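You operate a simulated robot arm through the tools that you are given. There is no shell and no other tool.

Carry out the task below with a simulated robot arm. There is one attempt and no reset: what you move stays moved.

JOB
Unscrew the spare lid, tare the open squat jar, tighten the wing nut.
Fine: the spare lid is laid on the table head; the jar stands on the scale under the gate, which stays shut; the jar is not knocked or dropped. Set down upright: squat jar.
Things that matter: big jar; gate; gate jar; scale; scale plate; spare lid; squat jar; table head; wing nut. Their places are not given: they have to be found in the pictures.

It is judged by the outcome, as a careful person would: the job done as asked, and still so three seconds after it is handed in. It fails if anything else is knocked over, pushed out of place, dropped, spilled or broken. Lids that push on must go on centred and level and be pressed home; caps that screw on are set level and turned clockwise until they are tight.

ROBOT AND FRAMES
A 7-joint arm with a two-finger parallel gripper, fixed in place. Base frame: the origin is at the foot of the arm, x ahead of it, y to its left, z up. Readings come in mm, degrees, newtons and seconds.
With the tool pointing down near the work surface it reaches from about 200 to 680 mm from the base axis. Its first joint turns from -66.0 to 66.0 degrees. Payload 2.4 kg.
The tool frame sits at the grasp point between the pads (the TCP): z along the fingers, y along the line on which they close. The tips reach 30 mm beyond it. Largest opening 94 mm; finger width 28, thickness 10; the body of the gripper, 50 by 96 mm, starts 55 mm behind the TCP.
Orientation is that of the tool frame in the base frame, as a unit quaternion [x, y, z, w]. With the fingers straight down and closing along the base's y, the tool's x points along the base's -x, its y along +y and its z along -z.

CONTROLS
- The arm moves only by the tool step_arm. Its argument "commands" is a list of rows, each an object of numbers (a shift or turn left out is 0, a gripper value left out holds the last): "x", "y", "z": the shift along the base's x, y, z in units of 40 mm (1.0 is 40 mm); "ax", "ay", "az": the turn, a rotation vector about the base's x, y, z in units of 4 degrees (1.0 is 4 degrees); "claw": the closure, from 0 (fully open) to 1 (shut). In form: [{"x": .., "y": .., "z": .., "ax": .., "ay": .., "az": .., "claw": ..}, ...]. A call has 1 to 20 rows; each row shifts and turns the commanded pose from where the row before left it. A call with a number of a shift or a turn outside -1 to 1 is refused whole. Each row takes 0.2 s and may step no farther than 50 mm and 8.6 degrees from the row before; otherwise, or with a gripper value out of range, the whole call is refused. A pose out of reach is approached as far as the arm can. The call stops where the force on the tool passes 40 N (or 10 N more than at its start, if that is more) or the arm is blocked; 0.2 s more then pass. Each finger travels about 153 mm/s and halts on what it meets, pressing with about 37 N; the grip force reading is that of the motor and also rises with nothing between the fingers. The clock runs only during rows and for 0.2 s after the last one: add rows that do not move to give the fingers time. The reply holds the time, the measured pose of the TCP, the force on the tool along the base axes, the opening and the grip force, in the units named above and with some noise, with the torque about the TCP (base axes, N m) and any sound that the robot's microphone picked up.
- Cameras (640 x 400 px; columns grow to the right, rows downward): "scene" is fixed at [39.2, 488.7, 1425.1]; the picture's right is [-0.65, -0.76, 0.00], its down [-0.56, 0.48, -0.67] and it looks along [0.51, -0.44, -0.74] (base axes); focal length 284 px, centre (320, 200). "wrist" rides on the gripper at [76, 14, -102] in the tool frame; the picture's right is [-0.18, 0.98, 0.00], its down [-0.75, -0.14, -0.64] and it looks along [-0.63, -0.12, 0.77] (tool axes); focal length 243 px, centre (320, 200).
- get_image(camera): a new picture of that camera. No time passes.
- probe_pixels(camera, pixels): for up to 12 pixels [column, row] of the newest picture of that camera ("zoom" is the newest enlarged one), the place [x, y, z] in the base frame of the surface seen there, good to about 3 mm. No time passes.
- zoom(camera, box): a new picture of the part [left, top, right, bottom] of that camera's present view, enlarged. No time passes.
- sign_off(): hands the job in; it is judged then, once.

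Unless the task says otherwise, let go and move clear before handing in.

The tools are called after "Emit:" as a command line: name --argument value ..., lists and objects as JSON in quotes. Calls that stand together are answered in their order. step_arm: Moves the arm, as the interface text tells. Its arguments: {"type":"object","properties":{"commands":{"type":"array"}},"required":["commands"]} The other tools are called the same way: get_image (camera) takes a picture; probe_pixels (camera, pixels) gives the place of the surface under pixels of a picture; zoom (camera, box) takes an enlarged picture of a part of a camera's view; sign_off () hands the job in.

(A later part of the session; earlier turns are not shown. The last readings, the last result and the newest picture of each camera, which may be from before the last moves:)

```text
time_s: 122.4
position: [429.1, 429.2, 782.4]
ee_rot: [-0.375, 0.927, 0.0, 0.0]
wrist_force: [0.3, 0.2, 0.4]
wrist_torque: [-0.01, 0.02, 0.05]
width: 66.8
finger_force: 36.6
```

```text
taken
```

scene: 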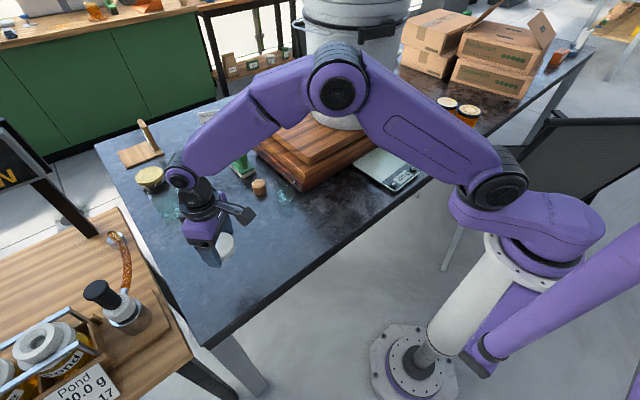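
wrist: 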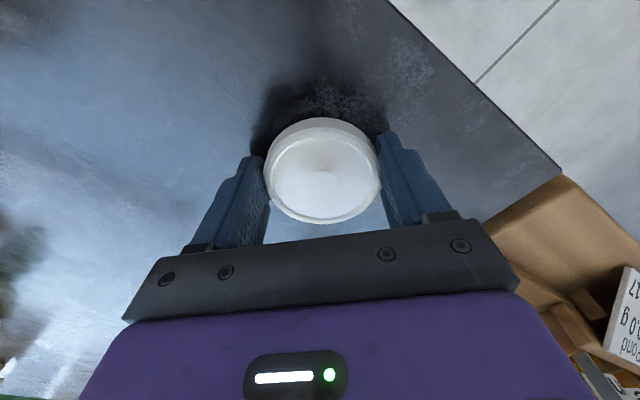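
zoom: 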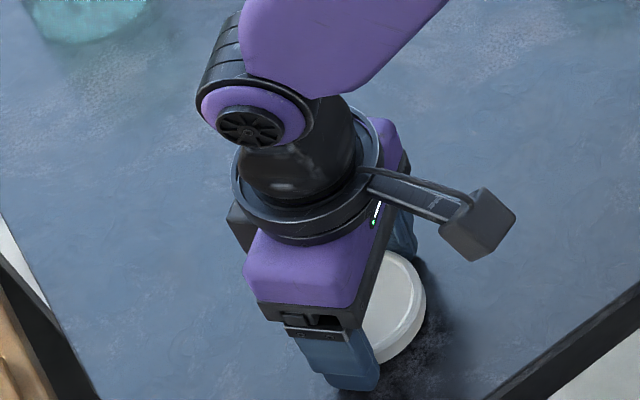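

I'll probe the lid's top to know how far its underside is from the table before releasing.

Emit:
probe_pixels --camera "wrist" --pixels '[[320, 170], [300, 170], [340, 170], [320, 150], [320, 190], [305, 155], [335, 185], [305, 185], [335, 155], [440, 120], [230, 100], [100, 150]]'

Emit:
step_arm --commands '[{"z": -0.025}, {}]'

```text
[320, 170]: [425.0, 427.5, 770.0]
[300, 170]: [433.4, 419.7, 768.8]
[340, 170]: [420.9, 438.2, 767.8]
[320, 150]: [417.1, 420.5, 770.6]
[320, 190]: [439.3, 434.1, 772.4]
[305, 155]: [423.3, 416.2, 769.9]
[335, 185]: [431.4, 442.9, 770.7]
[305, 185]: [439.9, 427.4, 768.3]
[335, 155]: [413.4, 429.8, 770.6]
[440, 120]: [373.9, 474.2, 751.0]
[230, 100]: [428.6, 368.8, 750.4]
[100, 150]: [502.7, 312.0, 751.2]
```

```text
time_s: 123.0
position: [429.7, 429.2, 781.6]
ee_rot: [-0.374, 0.927, 0.0, 0.0]
wrist_force: [0.1, 0.2, 0.5]
wrist_torque: [0.01, 0.02, -0.03]
width: 66.7
finger_force: 37.4
```

The lid top is at ~769, so its underside is about 5 mm above the table with the tips nearly touching. I'll lower the last millimetre and open gently so it settles flat.

Emit:
step_arm --commands '[{"z": -0.025}, {}, {"claw": 0.27}, {"claw": 0.25}, {"claw": 0.2}, {}, {"claw": 0.1}, {"claw": 0.0}, {}]'

Emit:
get_image --camera "wrist"

```text
time_s: 125.0
position: [428.6, 428.5, 781.3]
ee_rot: [-0.375, 0.927, 0.0, -0.001]
wrist_force: [0.5, -0.1, -0.3]
wrist_torque: [0.0, 0.0, 0.0]
width: 94.0
finger_force: 0.1
```

```text
taken
```

wrist: 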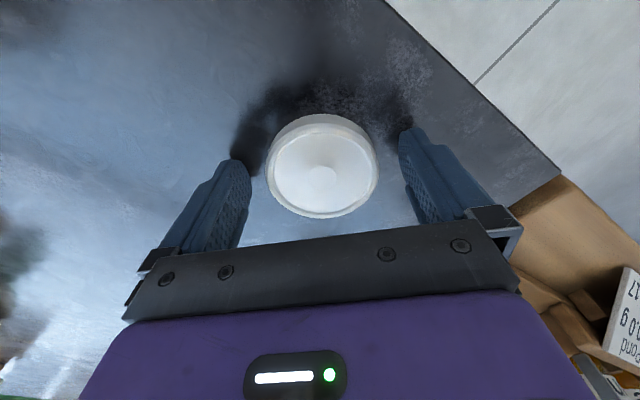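

The lid is free of the fingers at wrist pixel (322,168). I'll rise straight up and check that it lies flat.

Emit:
step_arm --commands '[{"z": 0.3}, {"z": 0.6}, {"z": 0.8}, {"z": 0.8}, {"z": 0.8}, {"z": 0.8}, {}]'

Emit:
get_image --camera "scene"

Emit:
get_image --camera "wrist"

Emit:
zoom --camera "scene" --box '[170, 170, 330, 300]'

```text
time_s: 126.6
position: [431.5, 429.6, 944.8]
ee_rot: [-0.375, 0.927, 0.0, 0.0]
wrist_force: [0.2, -0.2, 0.3]
wrist_torque: [0.0, -0.01, 0.02]
width: 93.8
finger_force: 0.1
```

```text
taken
```

scene: 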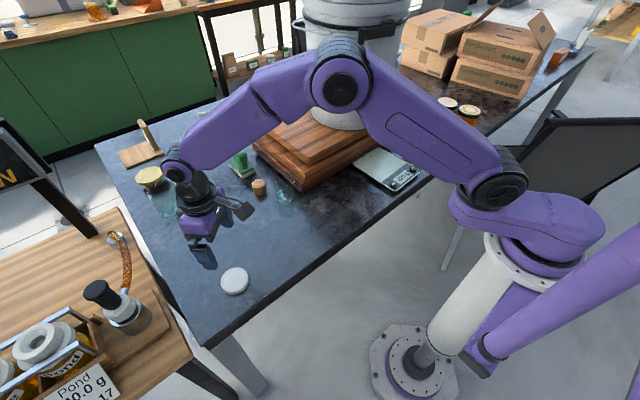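

```text
taken
```

wrist: 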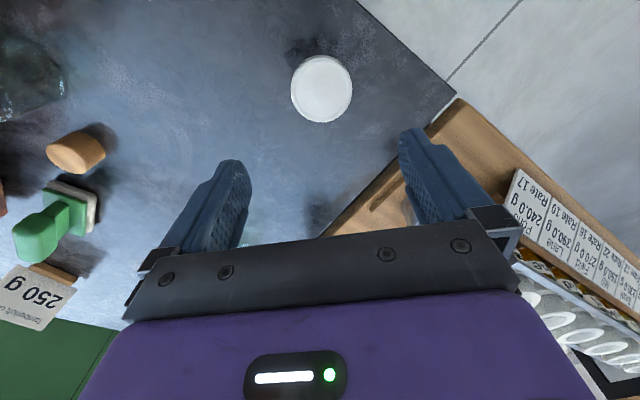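

```text
3.08 times, centred on (250, 235) of scene
```

zoom: 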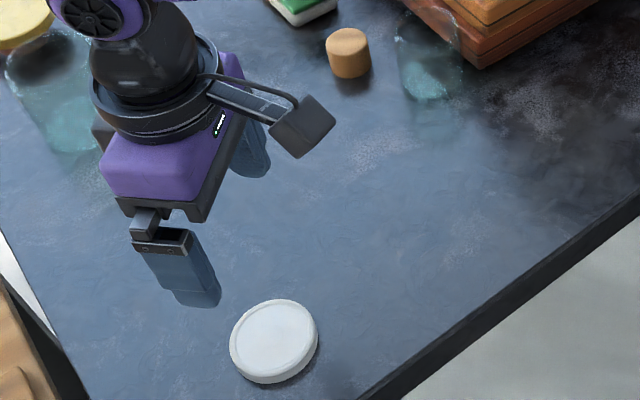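

The lid lies flat at scene pixel (235,281). Next I'll go back above the open jar with the fingers parallel to the board face so I can carry it to open space for a sideways regrip.

Emit:
step_arm --commands '[{"x": 0.35, "y": -0.57, "az": 0.96}, {"x": 0.35, "y": -0.57, "az": 0.96}, {"x": 0.35, "y": -0.57, "az": 0.96}, {"x": 0.35, "y": -0.57, "az": 0.96}, {"x": 0.35, "y": -0.57, "az": 0.96}, {"x": 0.35, "y": -0.57, "az": 0.96}, {"x": 0.35, "y": -0.57, "az": 0.96}, {"x": 0.35, "y": -0.57, "az": 0.96}, {"x": 0.35, "y": -0.57, "az": 0.96}, {"x": 0.35, "y": -0.57, "az": 0.96}, {"x": 0.35, "y": -0.57, "az": 0.96}, {"x": 0.35, "y": -0.57, "az": 0.96}, {}, {}]'

Emit:
get_image --camera "wrist"

Emit:
zoom --camera "wrist" --box '[240, 40, 400, 170]'

```text
time_s: 129.6
position: [598.3, 157.3, 945.8]
ee_rot: [0.708, -0.706, 0.0, 0.0]
wrist_force: [0.2, -0.6, -0.1]
wrist_torque: [0.01, -0.02, 0.01]
width: 94.1
finger_force: 0.0
```

```text
taken
```

wrist: 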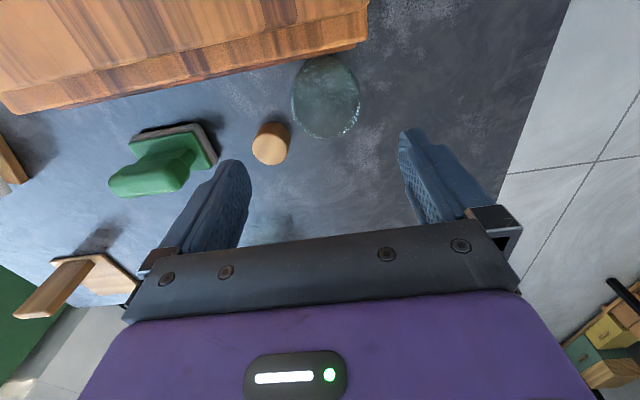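

```text
3.08 times, centred on (320, 105) of wrist
```

zoom: 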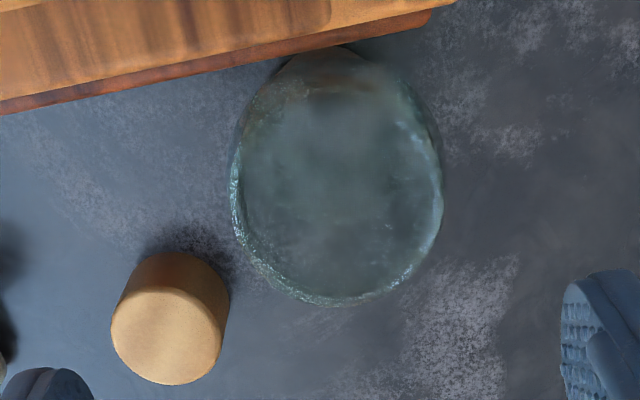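

The jar's rim shows near wrist pixel (325,110), slightly left of the TCP in x. I'll probe the rim to locate it.

Emit:
probe_pixels --camera "zoom" --pixels '[[236, 200], [441, 200], [335, 300], [250, 250], [430, 250], [290, 290], [390, 285], [240, 160], [425, 130], [330, 60], [300, 60], [370, 70]]'

Emit:
zoom --camera "scene" --box '[265, 165, 315, 215]'

Emit:
probe_pixels --camera "zoom" --pixels '[[170, 150], [250, 130], [330, 130], [400, 150], [200, 190], [350, 200], [280, 210], [180, 250], [420, 250], [300, 330], [300, 380], [240, 160]]'

```text
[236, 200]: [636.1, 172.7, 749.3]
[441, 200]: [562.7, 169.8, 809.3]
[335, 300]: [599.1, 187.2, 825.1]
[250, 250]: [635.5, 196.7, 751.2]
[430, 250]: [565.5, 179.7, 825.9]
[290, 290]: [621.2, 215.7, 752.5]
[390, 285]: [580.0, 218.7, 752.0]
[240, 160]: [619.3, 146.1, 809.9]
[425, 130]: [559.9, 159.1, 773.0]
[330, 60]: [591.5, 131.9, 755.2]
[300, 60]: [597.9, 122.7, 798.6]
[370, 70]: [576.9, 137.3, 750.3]
```

```text
8.00 times, centred on (290, 190) of scene
```

zoom: 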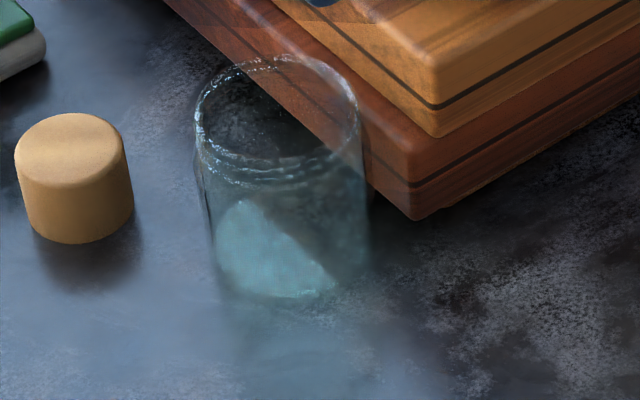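

```text
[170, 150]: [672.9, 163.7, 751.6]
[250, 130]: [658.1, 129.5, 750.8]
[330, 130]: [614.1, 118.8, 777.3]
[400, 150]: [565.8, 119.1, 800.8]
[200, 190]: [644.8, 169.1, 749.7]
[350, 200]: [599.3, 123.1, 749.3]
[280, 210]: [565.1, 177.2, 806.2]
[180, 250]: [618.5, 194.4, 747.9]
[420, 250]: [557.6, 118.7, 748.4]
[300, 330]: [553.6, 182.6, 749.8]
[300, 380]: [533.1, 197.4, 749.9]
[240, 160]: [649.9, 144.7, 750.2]
```

Fitting the rim points gives the jar centre near (592.5,157.5), about 5.5 mm in -x from the TCP. I'll shift and descend around the glass body to TCP z≈803.

Emit:
step_arm --commands '[{"x": -0.14}, {"z": -0.6}, {"z": -0.6}, {"z": -0.6}, {"z": -0.6}, {"z": -0.5}, {"z": -0.4}, {"z": -0.27}, {}, {}]'

Emit:
get_image --camera "wrist"

Emit:
zoom --camera "scene" --box '[255, 155, 325, 215]'

```text
time_s: 131.8
position: [593.3, 156.0, 801.1]
ee_rot: [0.708, -0.706, 0.0, 0.0]
wrist_force: [-0.3, -1.1, -0.4]
wrist_torque: [0.02, 0.02, -0.03]
width: 93.7
finger_force: 0.2
```

```text
taken
```

wrist: 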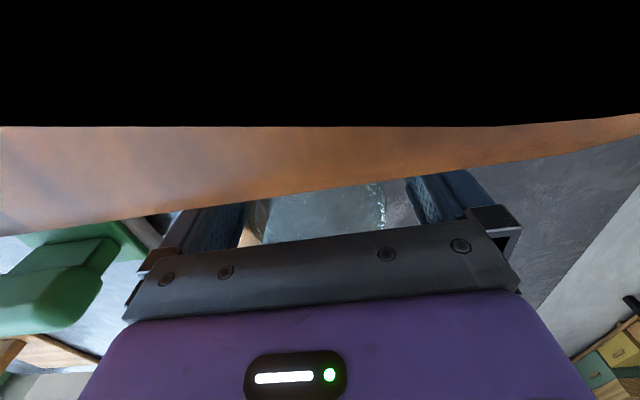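

```text
6.67 times, centred on (290, 185) of scene
```

zoom: 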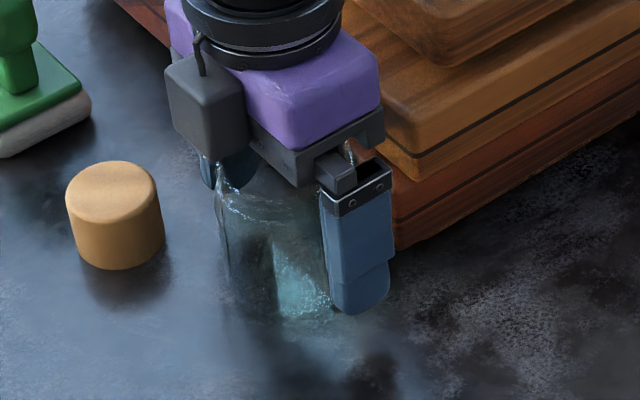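

The wrist camera sits right above the board top (wrist view mostly blocked), though forces are nil. I'll raise 10 mm for clearance and then close gently on the glass body.

Emit:
step_arm --commands '[{"z": 0.25}, {}, {"claw": 0.2}, {"claw": 0.26}, {"claw": 0.3}, {"claw": 0.45}, {}, {}]'

Emit:
zoom --camera "scene" --box '[255, 155, 325, 215]'

```text
time_s: 133.6
position: [592.0, 157.3, 812.6]
ee_rot: [0.708, -0.706, 0.001, 0.0]
wrist_force: [0.2, 0.5, 2.7]
wrist_torque: [-0.03, 0.09, -0.02]
width: 68.0
finger_force: 36.7
```

```text
6.67 times, centred on (290, 185) of scene
```

zoom: 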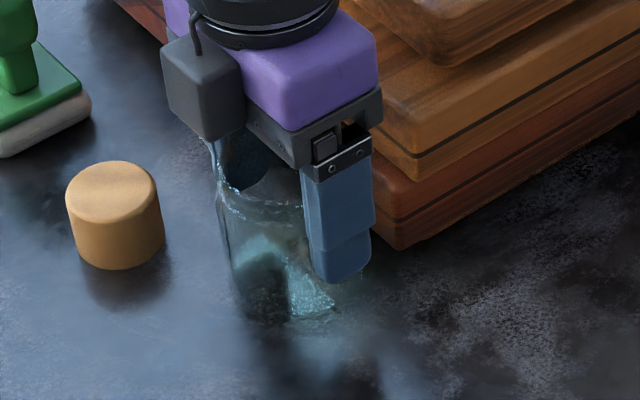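

The glass is gripped at 68.0 mm (so the body is 68 mm wide). I'll lift gently and check the weight.

Emit:
step_arm --commands '[{"z": 0.1}, {"z": 0.2}, {"z": 0.4}, {"z": 0.4}, {}, {}]'

Emit:
zoom --camera "scene" --box '[245, 135, 325, 215]'

```text
time_s: 135.0
position: [592.7, 157.5, 856.5]
ee_rot: [0.708, -0.707, 0.001, 0.0]
wrist_force: [0.6, -0.5, -1.5]
wrist_torque: [-0.05, -0.01, -0.02]
width: 68.3
finger_force: 36.4
```

```text
5.00 times, centred on (285, 175) of scene
```

zoom: 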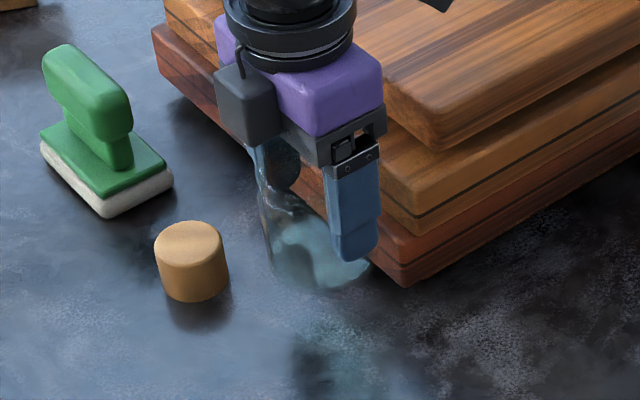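

The jar hangs securely (-1.5 N). I'll move it first toward me in -x, then in -y, to an open spot at about (430,60) for the sideways regrip.

Emit:
step_arm --commands '[{"x": -0.5}, {"x": -0.7}, {"x": -0.8}, {"x": -0.8}, {"x": -0.8}, {"x": -0.47}, {"y": -0.5}, {"y": -0.7}, {"y": -0.7}, {"y": -0.53}, {}, {}]'

Emit:
get_image --camera "wrist"

Emit:
get_image --camera "scene"

```text
time_s: 137.6
position: [431.1, 59.5, 854.1]
ee_rot: [0.708, -0.707, 0.0, 0.0]
wrist_force: [-0.3, 1.2, -0.9]
wrist_torque: [0.01, 0.01, 0.01]
width: 68.6
finger_force: 36.9
```

```text
taken
```

wrist: 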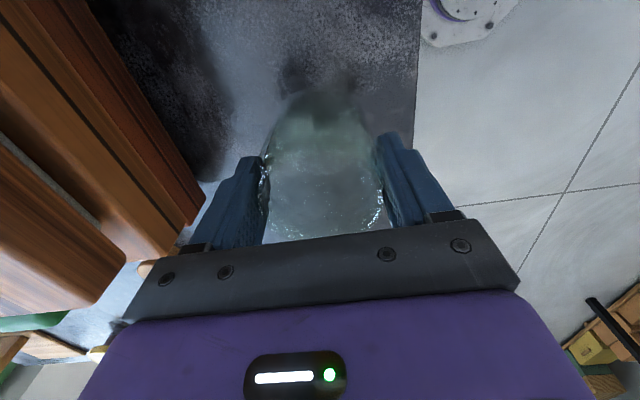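

```text
taken
```

scene: 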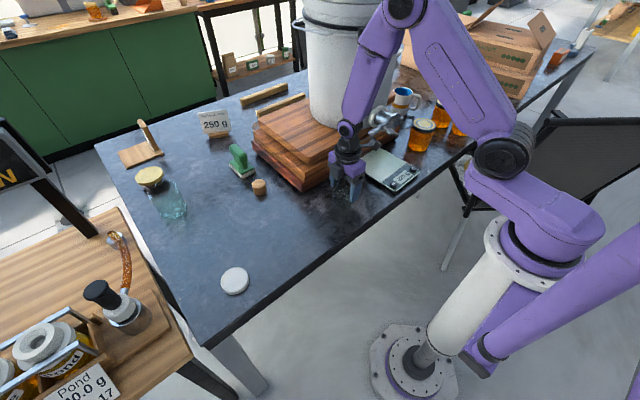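

The jar is above open table at (431,60). I'll lower it gently to the table.

Emit:
step_arm --commands '[{"z": -0.5}, {"z": -0.3}, {"z": -0.12}, {"z": -0.05}, {}]'

Emit:
step_arm --commands '[{"z": -0.03}, {}]'

Emit:
step_arm --commands '[{"z": -0.02}, {}]'

```text
time_s: 138.8
position: [429.8, 58.8, 816.5]
ee_rot: [0.708, -0.706, -0.001, 0.0]
wrist_force: [-0.6, -0.3, -0.8]
wrist_torque: [-0.01, 0.01, 0.01]
width: 68.5
finger_force: 37.4
```

```text
time_s: 139.4
position: [429.5, 59.3, 815.8]
ee_rot: [0.707, -0.707, 0.001, -0.001]
wrist_force: [0.2, 0.2, -1.2]
wrist_torque: [-0.03, 0.0, 0.02]
width: 68.3
finger_force: 37.2
```

```text
time_s: 140.0
position: [429.3, 59.3, 814.9]
ee_rot: [0.708, -0.707, 0.0, 0.0]
wrist_force: [-0.8, 1.1, -2.3]
wrist_torque: [0.02, -0.02, -0.02]
width: 68.4
finger_force: 37.1
```

Emit:
step_arm --commands '[{"z": -0.025}, {}]'

Emit:
step_arm --commands '[{"z": -0.025}, {}]'

Emit:
step_arm --commands '[{"z": -0.02}, {}]'

```text
time_s: 140.6
position: [428.6, 58.9, 814.6]
ee_rot: [0.708, -0.706, 0.0, 0.0]
wrist_force: [-0.3, 0.3, -1.7]
wrist_torque: [-0.03, -0.01, -0.03]
width: 68.3
finger_force: 37.0
```

```text
time_s: 141.2
position: [429.5, 59.5, 814.4]
ee_rot: [0.707, -0.707, -0.001, 0.0]
wrist_force: [-0.5, 0.0, -0.7]
wrist_torque: [0.01, 0.05, 0.01]
width: 68.3
finger_force: 37.2
```

```text
time_s: 141.8
position: [427.9, 59.5, 814.8]
ee_rot: [0.707, -0.707, 0.0, 0.001]
wrist_force: [0.2, -1.8, 6.7]
wrist_torque: [-0.13, 0.09, 0.01]
width: 68.3
finger_force: 36.5
```

The table now supports the jar (+6.7 N). I'll open and rise straight up.

Emit:
step_arm --commands '[{"z": 0.008}, {"claw": 0.24}, {"claw": 0.2}, {"claw": 0.1}, {"claw": 0.0}, {}, {"z": 0.4}, {"z": 0.7}, {"z": 0.8}, {"z": 0.8}, {}]'

Emit:
get_image --camera "wrist"

Emit:
zoom --camera "scene" --box '[300, 140, 430, 240]'

```text
time_s: 144.2
position: [426.8, 58.1, 921.5]
ee_rot: [-0.707, 0.707, 0.001, 0.0]
wrist_force: [0.1, -0.4, 0.5]
wrist_torque: [0.0, 0.01, -0.05]
width: 93.9
finger_force: 0.1
```

```text
taken
```

wrist: 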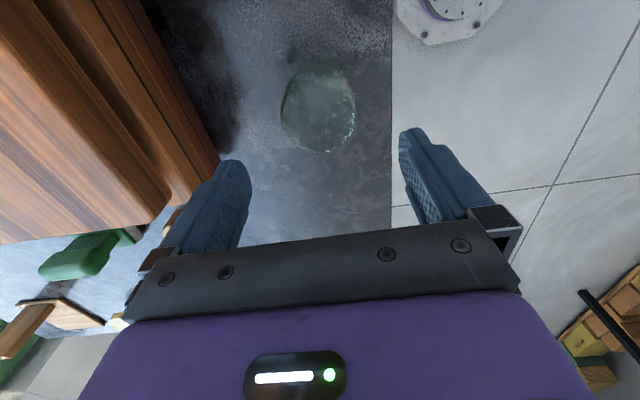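

```text
4.00 times, centred on (365, 190) of scene
```

zoom: 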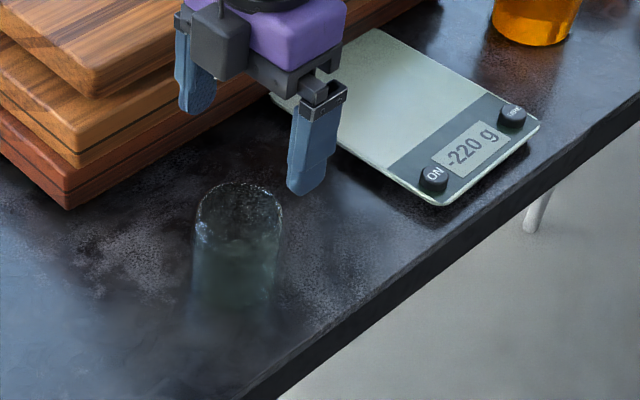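

The jar stands upright alone at about (428,59). I'll now turn the wrist back 90° and then pitch the tool forward so the fingers point forward and 35° below horizontal for a sideways grip.

Emit:
step_arm --commands '[{"z": 0.5, "az": -1}, {"z": 0.5, "az": -1}, {"az": -1}, {"az": -1}, {"az": -1}, {"az": -1}, {"az": -1}, {"az": -1}, {"az": -1}, {"az": -1}, {"az": -1}, {"az": -1}, {"az": -1}, {"az": -1}, {"az": -1}, {"az": -1}, {"az": -1}, {"az": -1}, {"az": -1}, {"az": -1}]'

Emit:
step_arm --commands '[{"az": -1}, {"az": -1}, {"az": -0.5}, {"ay": -1}, {"ay": -1}, {"ay": -1}, {"ay": -1}, {"ay": -1}, {"ay": -1}, {"ay": -1}, {}]'

Emit:
get_image --camera "scene"

```text
time_s: 148.4
position: [428.3, 59.0, 962.9]
ee_rot: [-0.087, 0.996, 0.0, -0.001]
wrist_force: [0.0, 0.3, -0.5]
wrist_torque: [-0.01, 0.01, 0.0]
width: 94.0
finger_force: 0.0
```

```text
time_s: 150.8
position: [429.2, 60.0, 960.0]
ee_rot: [-0.001, 0.97, 0.0, 0.242]
wrist_force: [0.0, -0.8, -0.2]
wrist_torque: [-0.02, 0.0, -0.01]
width: 93.8
finger_force: 0.1
```

```text
taken
```

scene: 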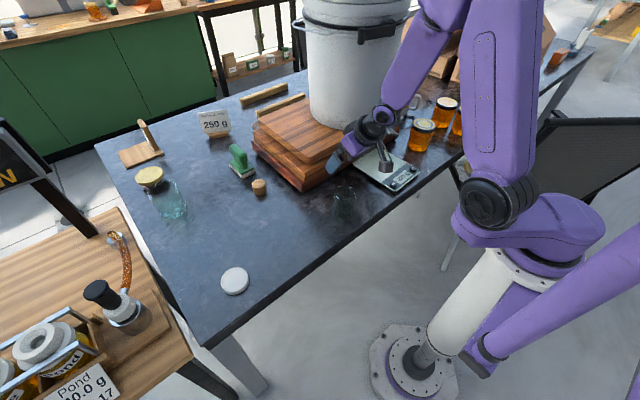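

The 28° pitch worked without trouble. I'll add the remaining 27° and look through the wrist camera.

Emit:
step_arm --commands '[{"ay": -1}, {"ay": -1}, {"ay": -1}, {"ay": -1}, {"ay": -1}, {"ay": -1}, {"ay": -0.75}, {}, {}]'

Emit:
get_image --camera "wrist"

Emit:
get_image --camera "scene"

Emit:
zoom --camera "scene" --box '[300, 80, 440, 230]'

```text
time_s: 152.8
position: [430.4, 58.8, 962.0]
ee_rot: [-0.001, 0.887, 0.0, 0.462]
wrist_force: [-0.1, 0.1, -1.2]
wrist_torque: [-0.02, -0.03, 0.0]
width: 94.2
finger_force: 0.1
```

```text
taken
```

wrist: 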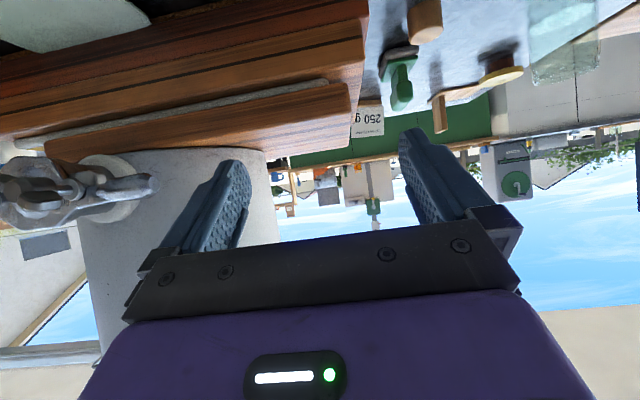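

```text
taken
```

scene: 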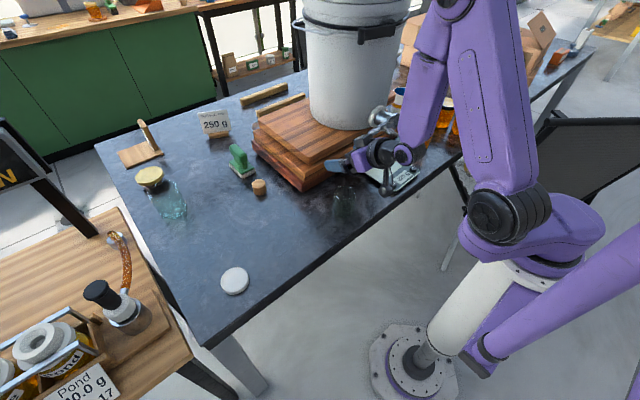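

```text
2.67 times, centred on (370, 155) of scene
```

zoom: 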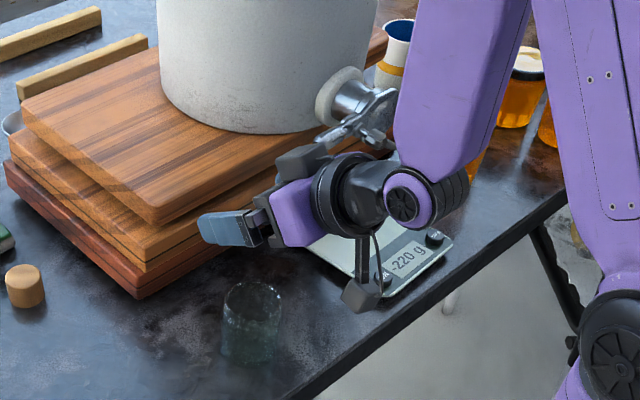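

The fingers now point forward and down, and the wrist camera gives a front view of the gate at (60,190). I'll zoom there to study the wing nut and the gate's underside.

Emit:
zoom --camera "wrist" --box '[0, 130, 180, 250]'

Emit:
probe_pixels --camera "zoom" --pixels '[[150, 200], [60, 200], [230, 215], [150, 240], [150, 160], [520, 190], [400, 190], [330, 190], [30, 230], [110, 290], [200, 280], [270, 190]]'

```text
3.33 times, centred on (90, 190) of wrist
```

zoom: 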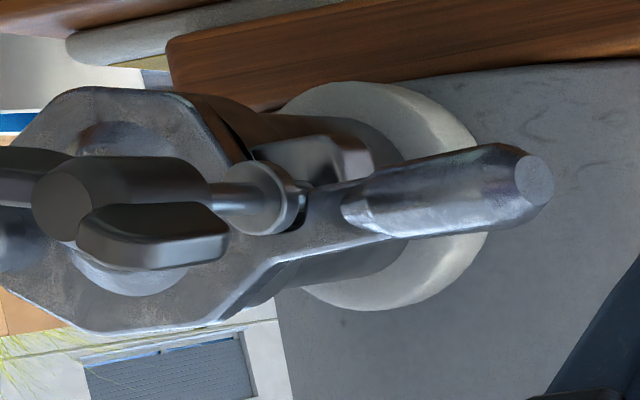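

```text
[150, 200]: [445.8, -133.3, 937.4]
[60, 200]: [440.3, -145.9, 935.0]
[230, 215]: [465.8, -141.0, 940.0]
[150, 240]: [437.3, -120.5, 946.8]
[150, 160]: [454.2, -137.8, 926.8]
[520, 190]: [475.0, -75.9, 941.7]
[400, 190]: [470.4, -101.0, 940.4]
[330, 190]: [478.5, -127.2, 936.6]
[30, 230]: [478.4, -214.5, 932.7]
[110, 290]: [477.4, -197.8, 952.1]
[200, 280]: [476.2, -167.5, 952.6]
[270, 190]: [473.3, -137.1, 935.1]
```

The wing nut's hub is near (445,-140,936) with its bolt axis along x. For now I'll go on with the jar: move back 12 mm and descend over it to check finger alignment.

Emit:
step_arm --commands '[{"x": -0.31, "z": -0.5}, {"z": -0.7}, {"z": -0.7}, {"z": -0.7}, {"z": -0.5}, {}, {}]'

Emit:
get_image --camera "wrist"

Emit:
zoom --camera "scene" --box '[300, 120, 420, 230]'

```text
time_s: 154.4
position: [415.3, 57.7, 839.2]
ee_rot: [-0.001, 0.887, 0.0, 0.462]
wrist_force: [0.3, 0.4, -0.8]
wrist_torque: [0.02, -0.03, -0.02]
width: 93.8
finger_force: 0.0
```

```text
taken
```

wrist: 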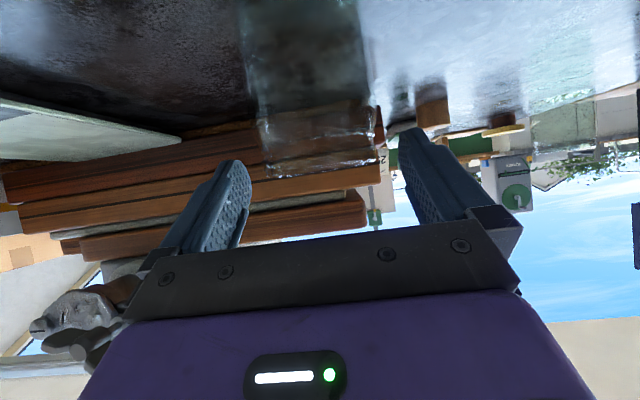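

```text
3.64 times, centred on (360, 175) of scene
```

zoom: 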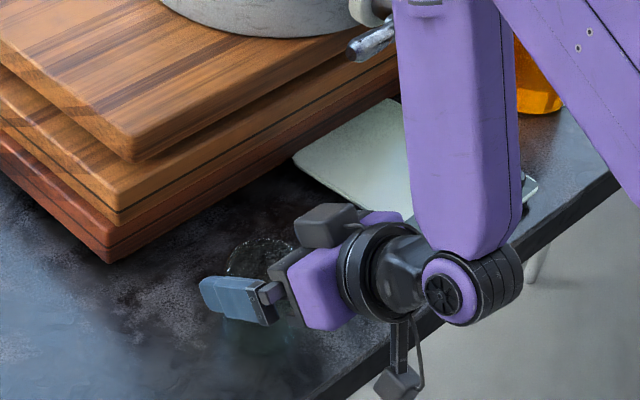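

The jar appears between the fingers in the wrist view. I'll zoom in to check its sideways centring before lowering further.

Emit:
zoom --camera "wrist" --box '[200, 0, 440, 200]'

```text
2.00 times, centred on (320, 100) of wrist
```

zoom: 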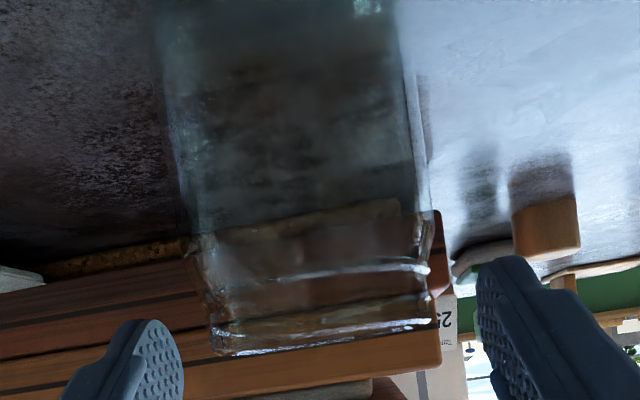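

The rim centre is at pixel ~321 against the expected 322, so it's well centred. I'll descend the last 49 mm to grasp height.

Emit:
step_arm --commands '[{"z": -0.5}, {"z": -0.4}, {"z": -0.33}, {}, {}]'

Emit:
zoom --camera "scene" --box '[310, 150, 410, 240]'

Emit:
get_image --camera "wrist"

```text
time_s: 155.6
position: [417.1, 58.3, 787.1]
ee_rot: [-0.002, 0.887, 0.0, 0.462]
wrist_force: [0.4, 0.6, 0.6]
wrist_torque: [0.01, 0.0, 0.0]
width: 93.9
finger_force: 0.0
```

```text
4.44 times, centred on (360, 195) of scene
```

zoom: 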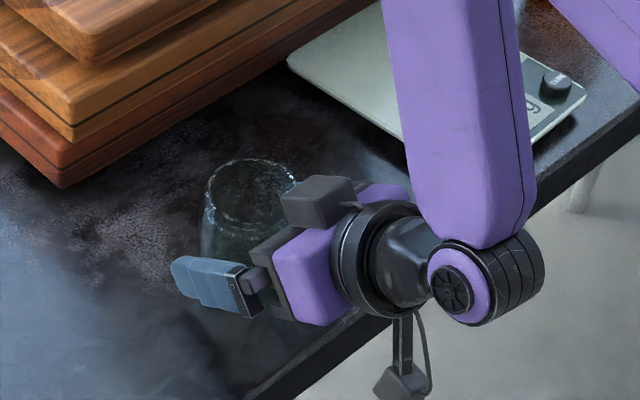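

```text
taken
```

wrist: 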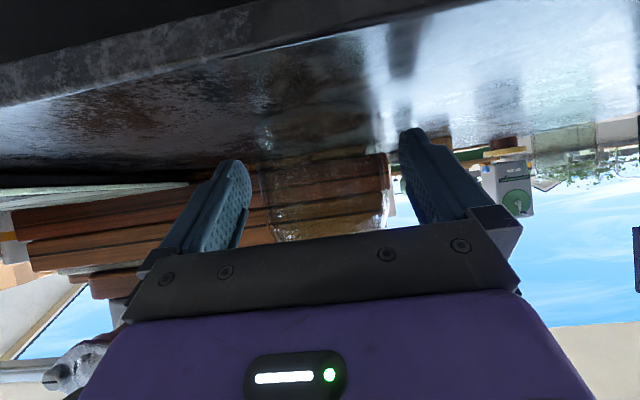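

The fingers straddle the jar with the tips just past its middle. I'll close gently.

Emit:
step_arm --commands '[{"claw": 0.18}, {"claw": 0.24}, {"claw": 0.28}, {"claw": 0.4}, {}, {}]'

Emit:
zoom --camera "scene" --box '[310, 150, 410, 240]'

Emit:
zoom --camera "wrist" --box '[180, 80, 460, 260]'

```text
time_s: 157.0
position: [416.9, 59.0, 788.6]
ee_rot: [-0.001, 0.887, 0.0, 0.462]
wrist_force: [-0.1, -0.2, 0.6]
wrist_torque: [0.01, -0.01, 0.03]
width: 72.2
finger_force: 37.2
```

```text
4.44 times, centred on (360, 195) of scene
```

zoom: 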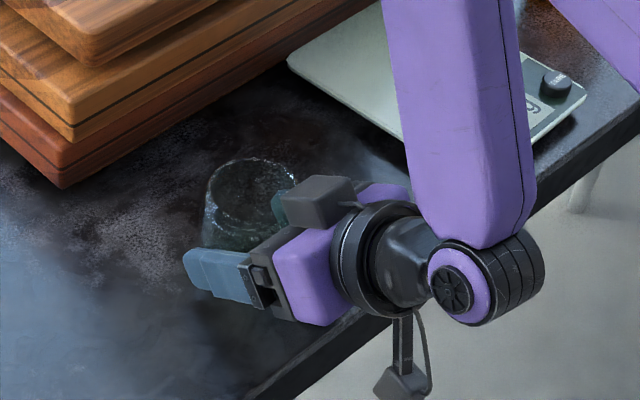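

```text
2.22 times, centred on (320, 170) of wrist
```

zoom: 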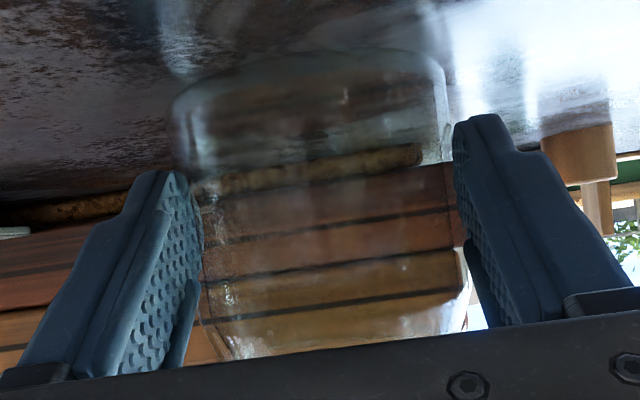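

Gripped at 72.2 mm (the jar is slightly wider lower down). I'll lift it a little and check that it hangs level.

Emit:
step_arm --commands '[{"z": 0.1}, {"z": 0.2}, {"z": 0.4}, {}, {}]'

Emit:
step_arm --commands '[{}]'

Emit:
zoom --camera "wrist" --box '[180, 80, 460, 260]'

Emit:
zoom --camera "scene" --box '[310, 150, 410, 240]'

```text
time_s: 158.2
position: [417.4, 59.4, 816.9]
ee_rot: [-0.001, 0.887, 0.0, 0.462]
wrist_force: [-0.1, 0.0, -1.5]
wrist_torque: [0.01, 0.01, -0.02]
width: 72.1
finger_force: 37.1
```

```text
time_s: 158.6
position: [417.6, 60.4, 817.4]
ee_rot: [-0.001, 0.887, 0.0, 0.462]
wrist_force: [0.6, -0.5, -1.3]
wrist_torque: [-0.02, 0.01, 0.0]
width: 72.0
finger_force: 36.9
```

```text
2.22 times, centred on (320, 170) of wrist
```

zoom: 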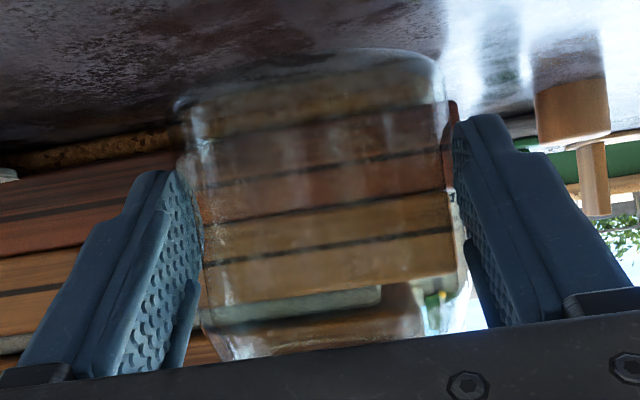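

```text
4.44 times, centred on (360, 195) of scene
```

zoom: 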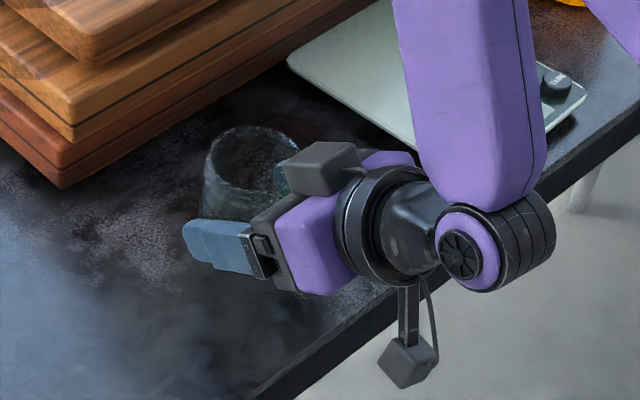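

The jar is lifted level with -1.4 N of weight, and its base is about 38 mm below the TCP. Before carrying it over, I'll get a fresh scene view and probe the scale plate extents.

Emit:
get_image --camera "scene"

Emit:
zoom --camera "scene" --box '[345, 110, 435, 200]'

Emit:
probe_pixels --camera "zoom" --pixels '[[70, 175], [150, 120], [100, 190], [150, 230], [230, 300], [410, 250], [270, 370], [300, 350], [340, 320], [200, 130], [160, 140], [120, 150]]'

```text
taken
```

scene: 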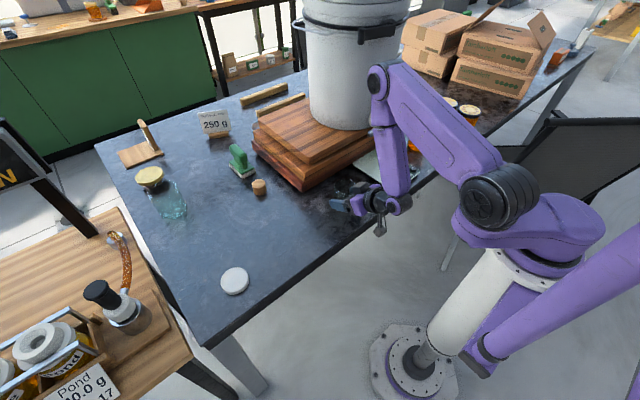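

```text
4.44 times, centred on (390, 155) of scene
```

zoom: 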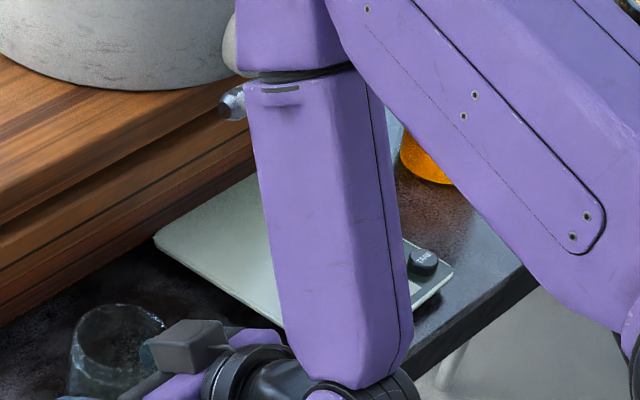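

```text
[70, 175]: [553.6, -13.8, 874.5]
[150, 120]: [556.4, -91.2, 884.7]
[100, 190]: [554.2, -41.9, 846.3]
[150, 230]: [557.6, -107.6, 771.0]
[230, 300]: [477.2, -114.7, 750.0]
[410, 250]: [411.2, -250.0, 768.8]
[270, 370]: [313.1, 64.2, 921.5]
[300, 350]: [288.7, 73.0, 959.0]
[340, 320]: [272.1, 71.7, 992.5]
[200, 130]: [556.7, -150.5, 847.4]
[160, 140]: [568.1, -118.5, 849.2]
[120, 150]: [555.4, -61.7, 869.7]
```

The scale spans about x 370–557 and y -112 to -250, centred under the gate. I'll probe the grey box on top of the gripper to know its clearance under the wing nut.

Emit:
zoom --camera "scene" --box '[330, 170, 420, 240]'

Emit:
probe_pixels --camera "zoom" --pixels '[[155, 145], [230, 115], [260, 150], [190, 185], [200, 130], [250, 170], [170, 165], [300, 130], [285, 180], [330, 170], [375, 165], [120, 240]]'

```text
5.71 times, centred on (375, 205) of scene
```

zoom: 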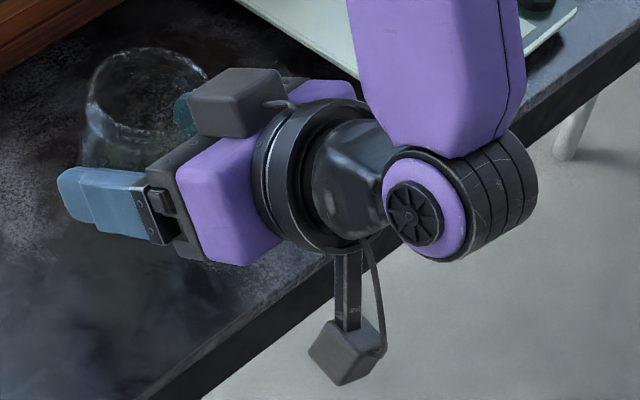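

```text
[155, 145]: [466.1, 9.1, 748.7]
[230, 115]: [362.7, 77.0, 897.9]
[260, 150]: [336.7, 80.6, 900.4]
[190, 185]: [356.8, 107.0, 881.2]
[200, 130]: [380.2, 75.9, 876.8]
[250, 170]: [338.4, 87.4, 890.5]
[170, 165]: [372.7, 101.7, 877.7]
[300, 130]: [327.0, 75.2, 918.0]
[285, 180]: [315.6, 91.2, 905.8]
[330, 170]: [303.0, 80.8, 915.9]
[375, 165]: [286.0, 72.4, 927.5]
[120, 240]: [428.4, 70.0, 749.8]
```

Emit:
probe_pixels --camera "zoom" --pixels '[[230, 75], [265, 72], [215, 90], [255, 90], [270, 95], [205, 100], [195, 110], [282, 78], [245, 130], [225, 68], [240, 100], [315, 90]]'

```text
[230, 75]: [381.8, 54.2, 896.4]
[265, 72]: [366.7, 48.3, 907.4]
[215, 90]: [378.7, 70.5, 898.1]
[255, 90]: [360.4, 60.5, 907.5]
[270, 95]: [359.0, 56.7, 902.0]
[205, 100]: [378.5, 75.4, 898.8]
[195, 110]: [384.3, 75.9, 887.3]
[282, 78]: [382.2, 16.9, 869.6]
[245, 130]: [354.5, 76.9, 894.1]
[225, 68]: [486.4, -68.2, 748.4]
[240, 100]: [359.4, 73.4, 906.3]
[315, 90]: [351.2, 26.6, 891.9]
```

The grey box tops out ~92 mm above and 60 mm behind the TCP, so it will clear the wing nut by over 20 mm. I'll back off, raise slightly, and carry the jar across to y≈-182.

Emit:
step_arm --commands '[{"x": -0.4, "z": 0.2}, {"x": -0.4, "z": 0.15}, {"y": -0.5}, {"y": -0.7}, {"y": -0.7}, {"y": -0.7}, {"y": -0.7}, {"y": -0.7}, {"y": -0.7}, {"y": -0.7}, {"y": -0.63}, {}, {}]'

Emit:
get_image --camera "scene"

Emit:
get_image --camera "wrist"

Emit:
zoom --camera "scene" --box '[360, 90, 460, 190]'

```text
time_s: 161.4
position: [385.0, -182.3, 831.2]
ee_rot: [-0.001, 0.887, 0.0, 0.462]
wrist_force: [0.5, -0.3, -2.1]
wrist_torque: [0.02, 0.02, -0.03]
width: 72.0
finger_force: 37.2
```

```text
taken
```

scene: 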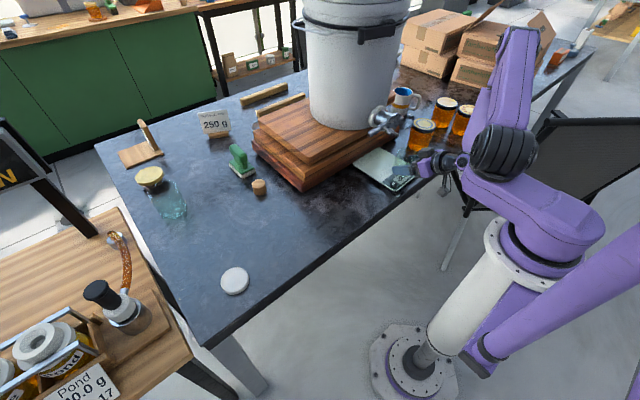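

```text
taken
```

wrist: 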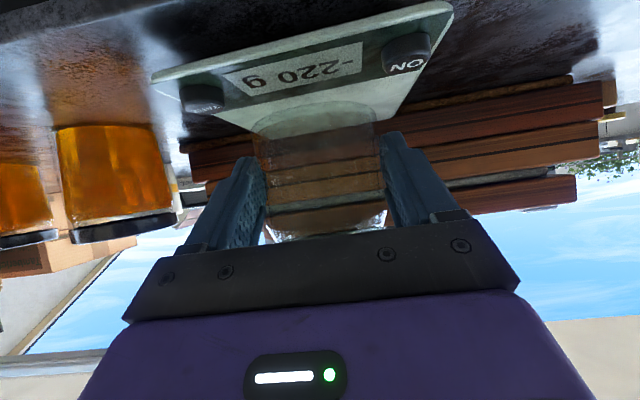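

```text
4.00 times, centred on (410, 140) of scene
```

zoom: 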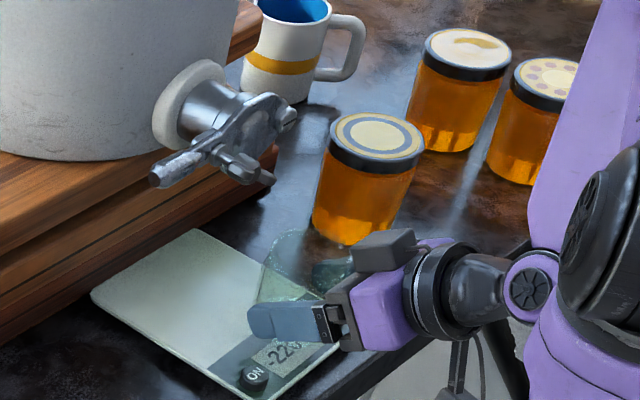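

The jar is in front of the scale and the gate is clearly visible and still shut. I'll advance over the buttons first, then lower and advance under the gate.

Emit:
step_arm --commands '[{"x": 0.4}, {"x": 0.5}, {"x": 0.475}, {}, {"z": -0.2}, {"z": -0.2}, {}]'

Emit:
zoom --camera "scene" --box '[360, 90, 460, 190]'

Emit:
get_image --camera "wrist"

```text
time_s: 163.0
position: [438.7, -181.1, 814.2]
ee_rot: [-0.001, 0.887, 0.0, 0.461]
wrist_force: [-0.4, 0.1, -1.6]
wrist_torque: [0.01, 0.0, 0.02]
width: 71.6
finger_force: 36.7
```

```text
4.00 times, centred on (410, 140) of scene
```

zoom: 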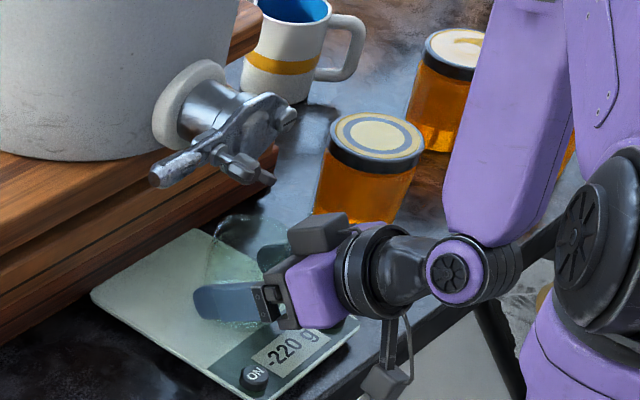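

```text
taken
```

wrist: 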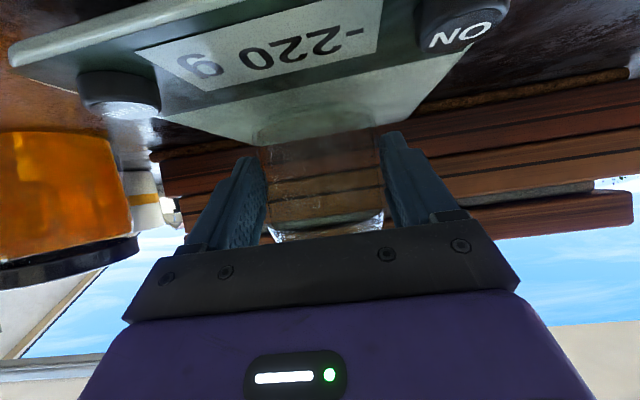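

All clear so far at (439,-181,814). I'll advance the last ~21 mm under the gate, then lower slowly onto the plate.

Emit:
step_arm --commands '[{"x": 0.3}, {"x": 0.25}, {}, {"z": -0.1}, {"z": -0.05}, {}]'

Emit:
zoom --camera "scene" --box '[360, 90, 460, 190]'

```text
time_s: 164.4
position: [461.7, -182.4, 808.2]
ee_rot: [0.0, 0.887, 0.0, 0.462]
wrist_force: [-0.8, -0.1, -2.4]
wrist_torque: [-0.01, 0.05, 0.0]
width: 71.8
finger_force: 36.9
```

```text
4.00 times, centred on (410, 140) of scene
```

zoom: 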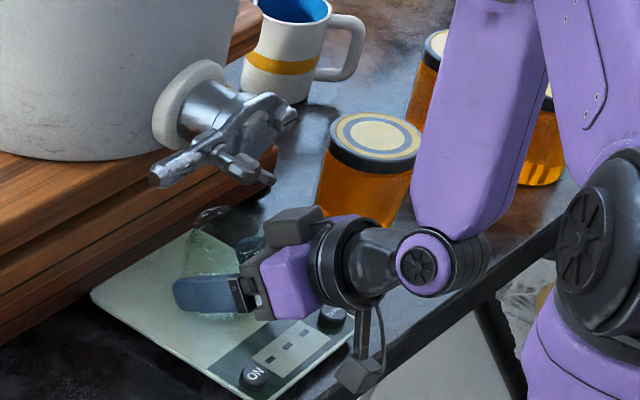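

The display now shows dashes, perhaps settling because of a touch. I'll zoom on it and continue lowering in tiny steps.

Emit:
zoom --camera "scene" --box '[390, 160, 430, 195]'

Emit:
step_arm --commands '[{"z": -0.03}, {}]'

Emit:
step_arm --commands '[{"z": -0.03}, {}]'

```text
11.43 times, centred on (410, 178) of scene
```

zoom: 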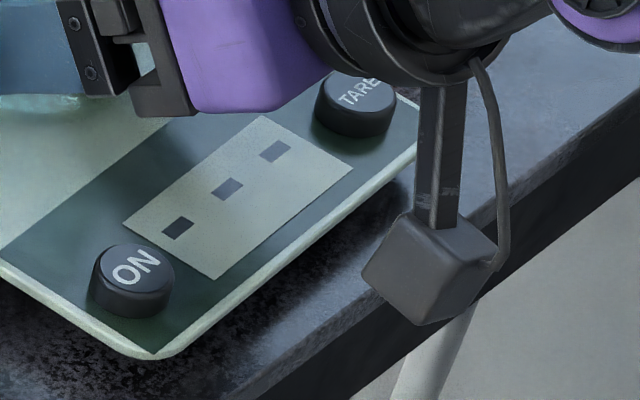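

```text
time_s: 165.0
position: [463.4, -182.8, 806.6]
ee_rot: [0.0, 0.887, -0.001, 0.461]
wrist_force: [0.1, 0.3, -1.2]
wrist_torque: [-0.04, -0.02, -0.02]
width: 71.6
finger_force: 37.1
```

```text
time_s: 165.6
position: [461.7, -182.6, 805.3]
ee_rot: [-0.002, 0.887, 0.001, 0.462]
wrist_force: [0.0, 0.1, -0.5]
wrist_torque: [-0.01, -0.03, 0.01]
width: 71.9
finger_force: 37.1
```

The display shows "---", an unsettled reading, so the jar is just touching. I'll continue lowering in half-millimetre steps.

Emit:
step_arm --commands '[{"z": -0.015}, {}]'

Emit:
step_arm --commands '[{"z": -0.015}, {}]'

Emit:
zoom --camera "scene" --box '[360, 130, 430, 195]'

```text
time_s: 166.2
position: [462.9, -183.6, 805.6]
ee_rot: [0.0, 0.887, -0.001, 0.463]
wrist_force: [-0.8, 1.7, 5.8]
wrist_torque: [-0.03, -0.02, -0.02]
width: 71.5
finger_force: 36.8
```

```text
time_s: 166.8
position: [462.4, -182.8, 805.1]
ee_rot: [0.0, 0.886, -0.002, 0.463]
wrist_force: [3.0, -0.3, 12.0]
wrist_torque: [0.07, 0.07, -0.02]
width: 71.7
finger_force: 37.2
```

```text
6.15 times, centred on (395, 162) of scene
```

zoom: 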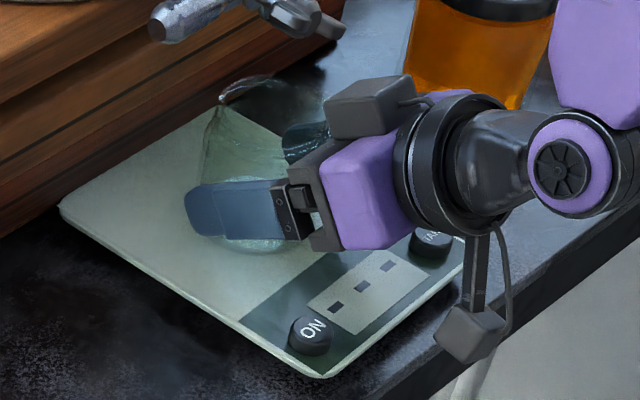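

The scale carries the jar (12 N incl. my push). I'll ease off, open slowly, and back straight out.

Emit:
step_arm --commands '[{"z": 0.015}, {}, {"claw": 0.21}, {"claw": 0.18}, {"claw": 0.1}, {"claw": 0.0}, {}, {}]'

Emit:
zoom --camera "scene" --box '[360, 130, 430, 195]'

Emit:
get_image --camera "wrist"

```text
time_s: 168.6
position: [462.4, -182.3, 804.5]
ee_rot: [0.0, 0.887, -0.001, 0.462]
wrist_force: [0.2, -0.3, -0.4]
wrist_torque: [-0.02, -0.03, 0.02]
width: 94.2
finger_force: 0.1
```

```text
6.15 times, centred on (395, 162) of scene
```

zoom: 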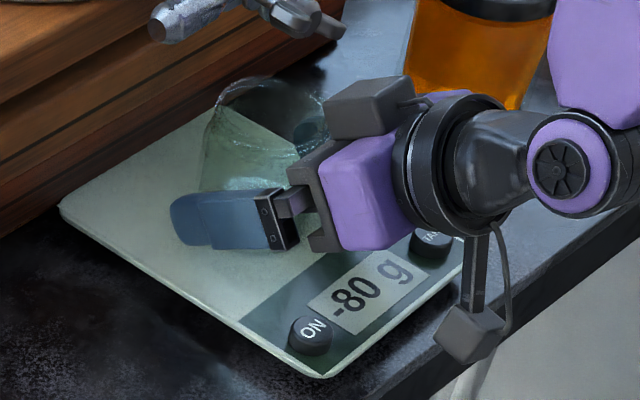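

```text
taken
```

wrist: 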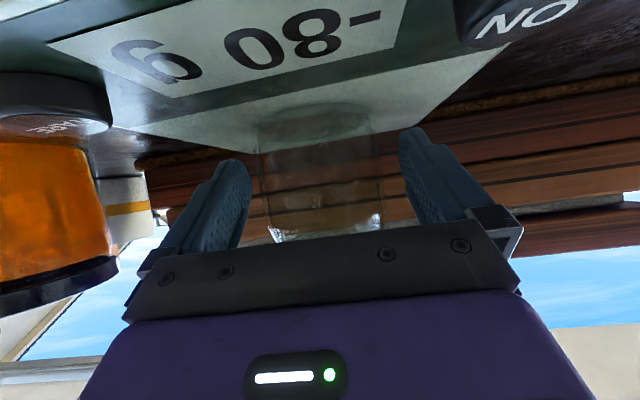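

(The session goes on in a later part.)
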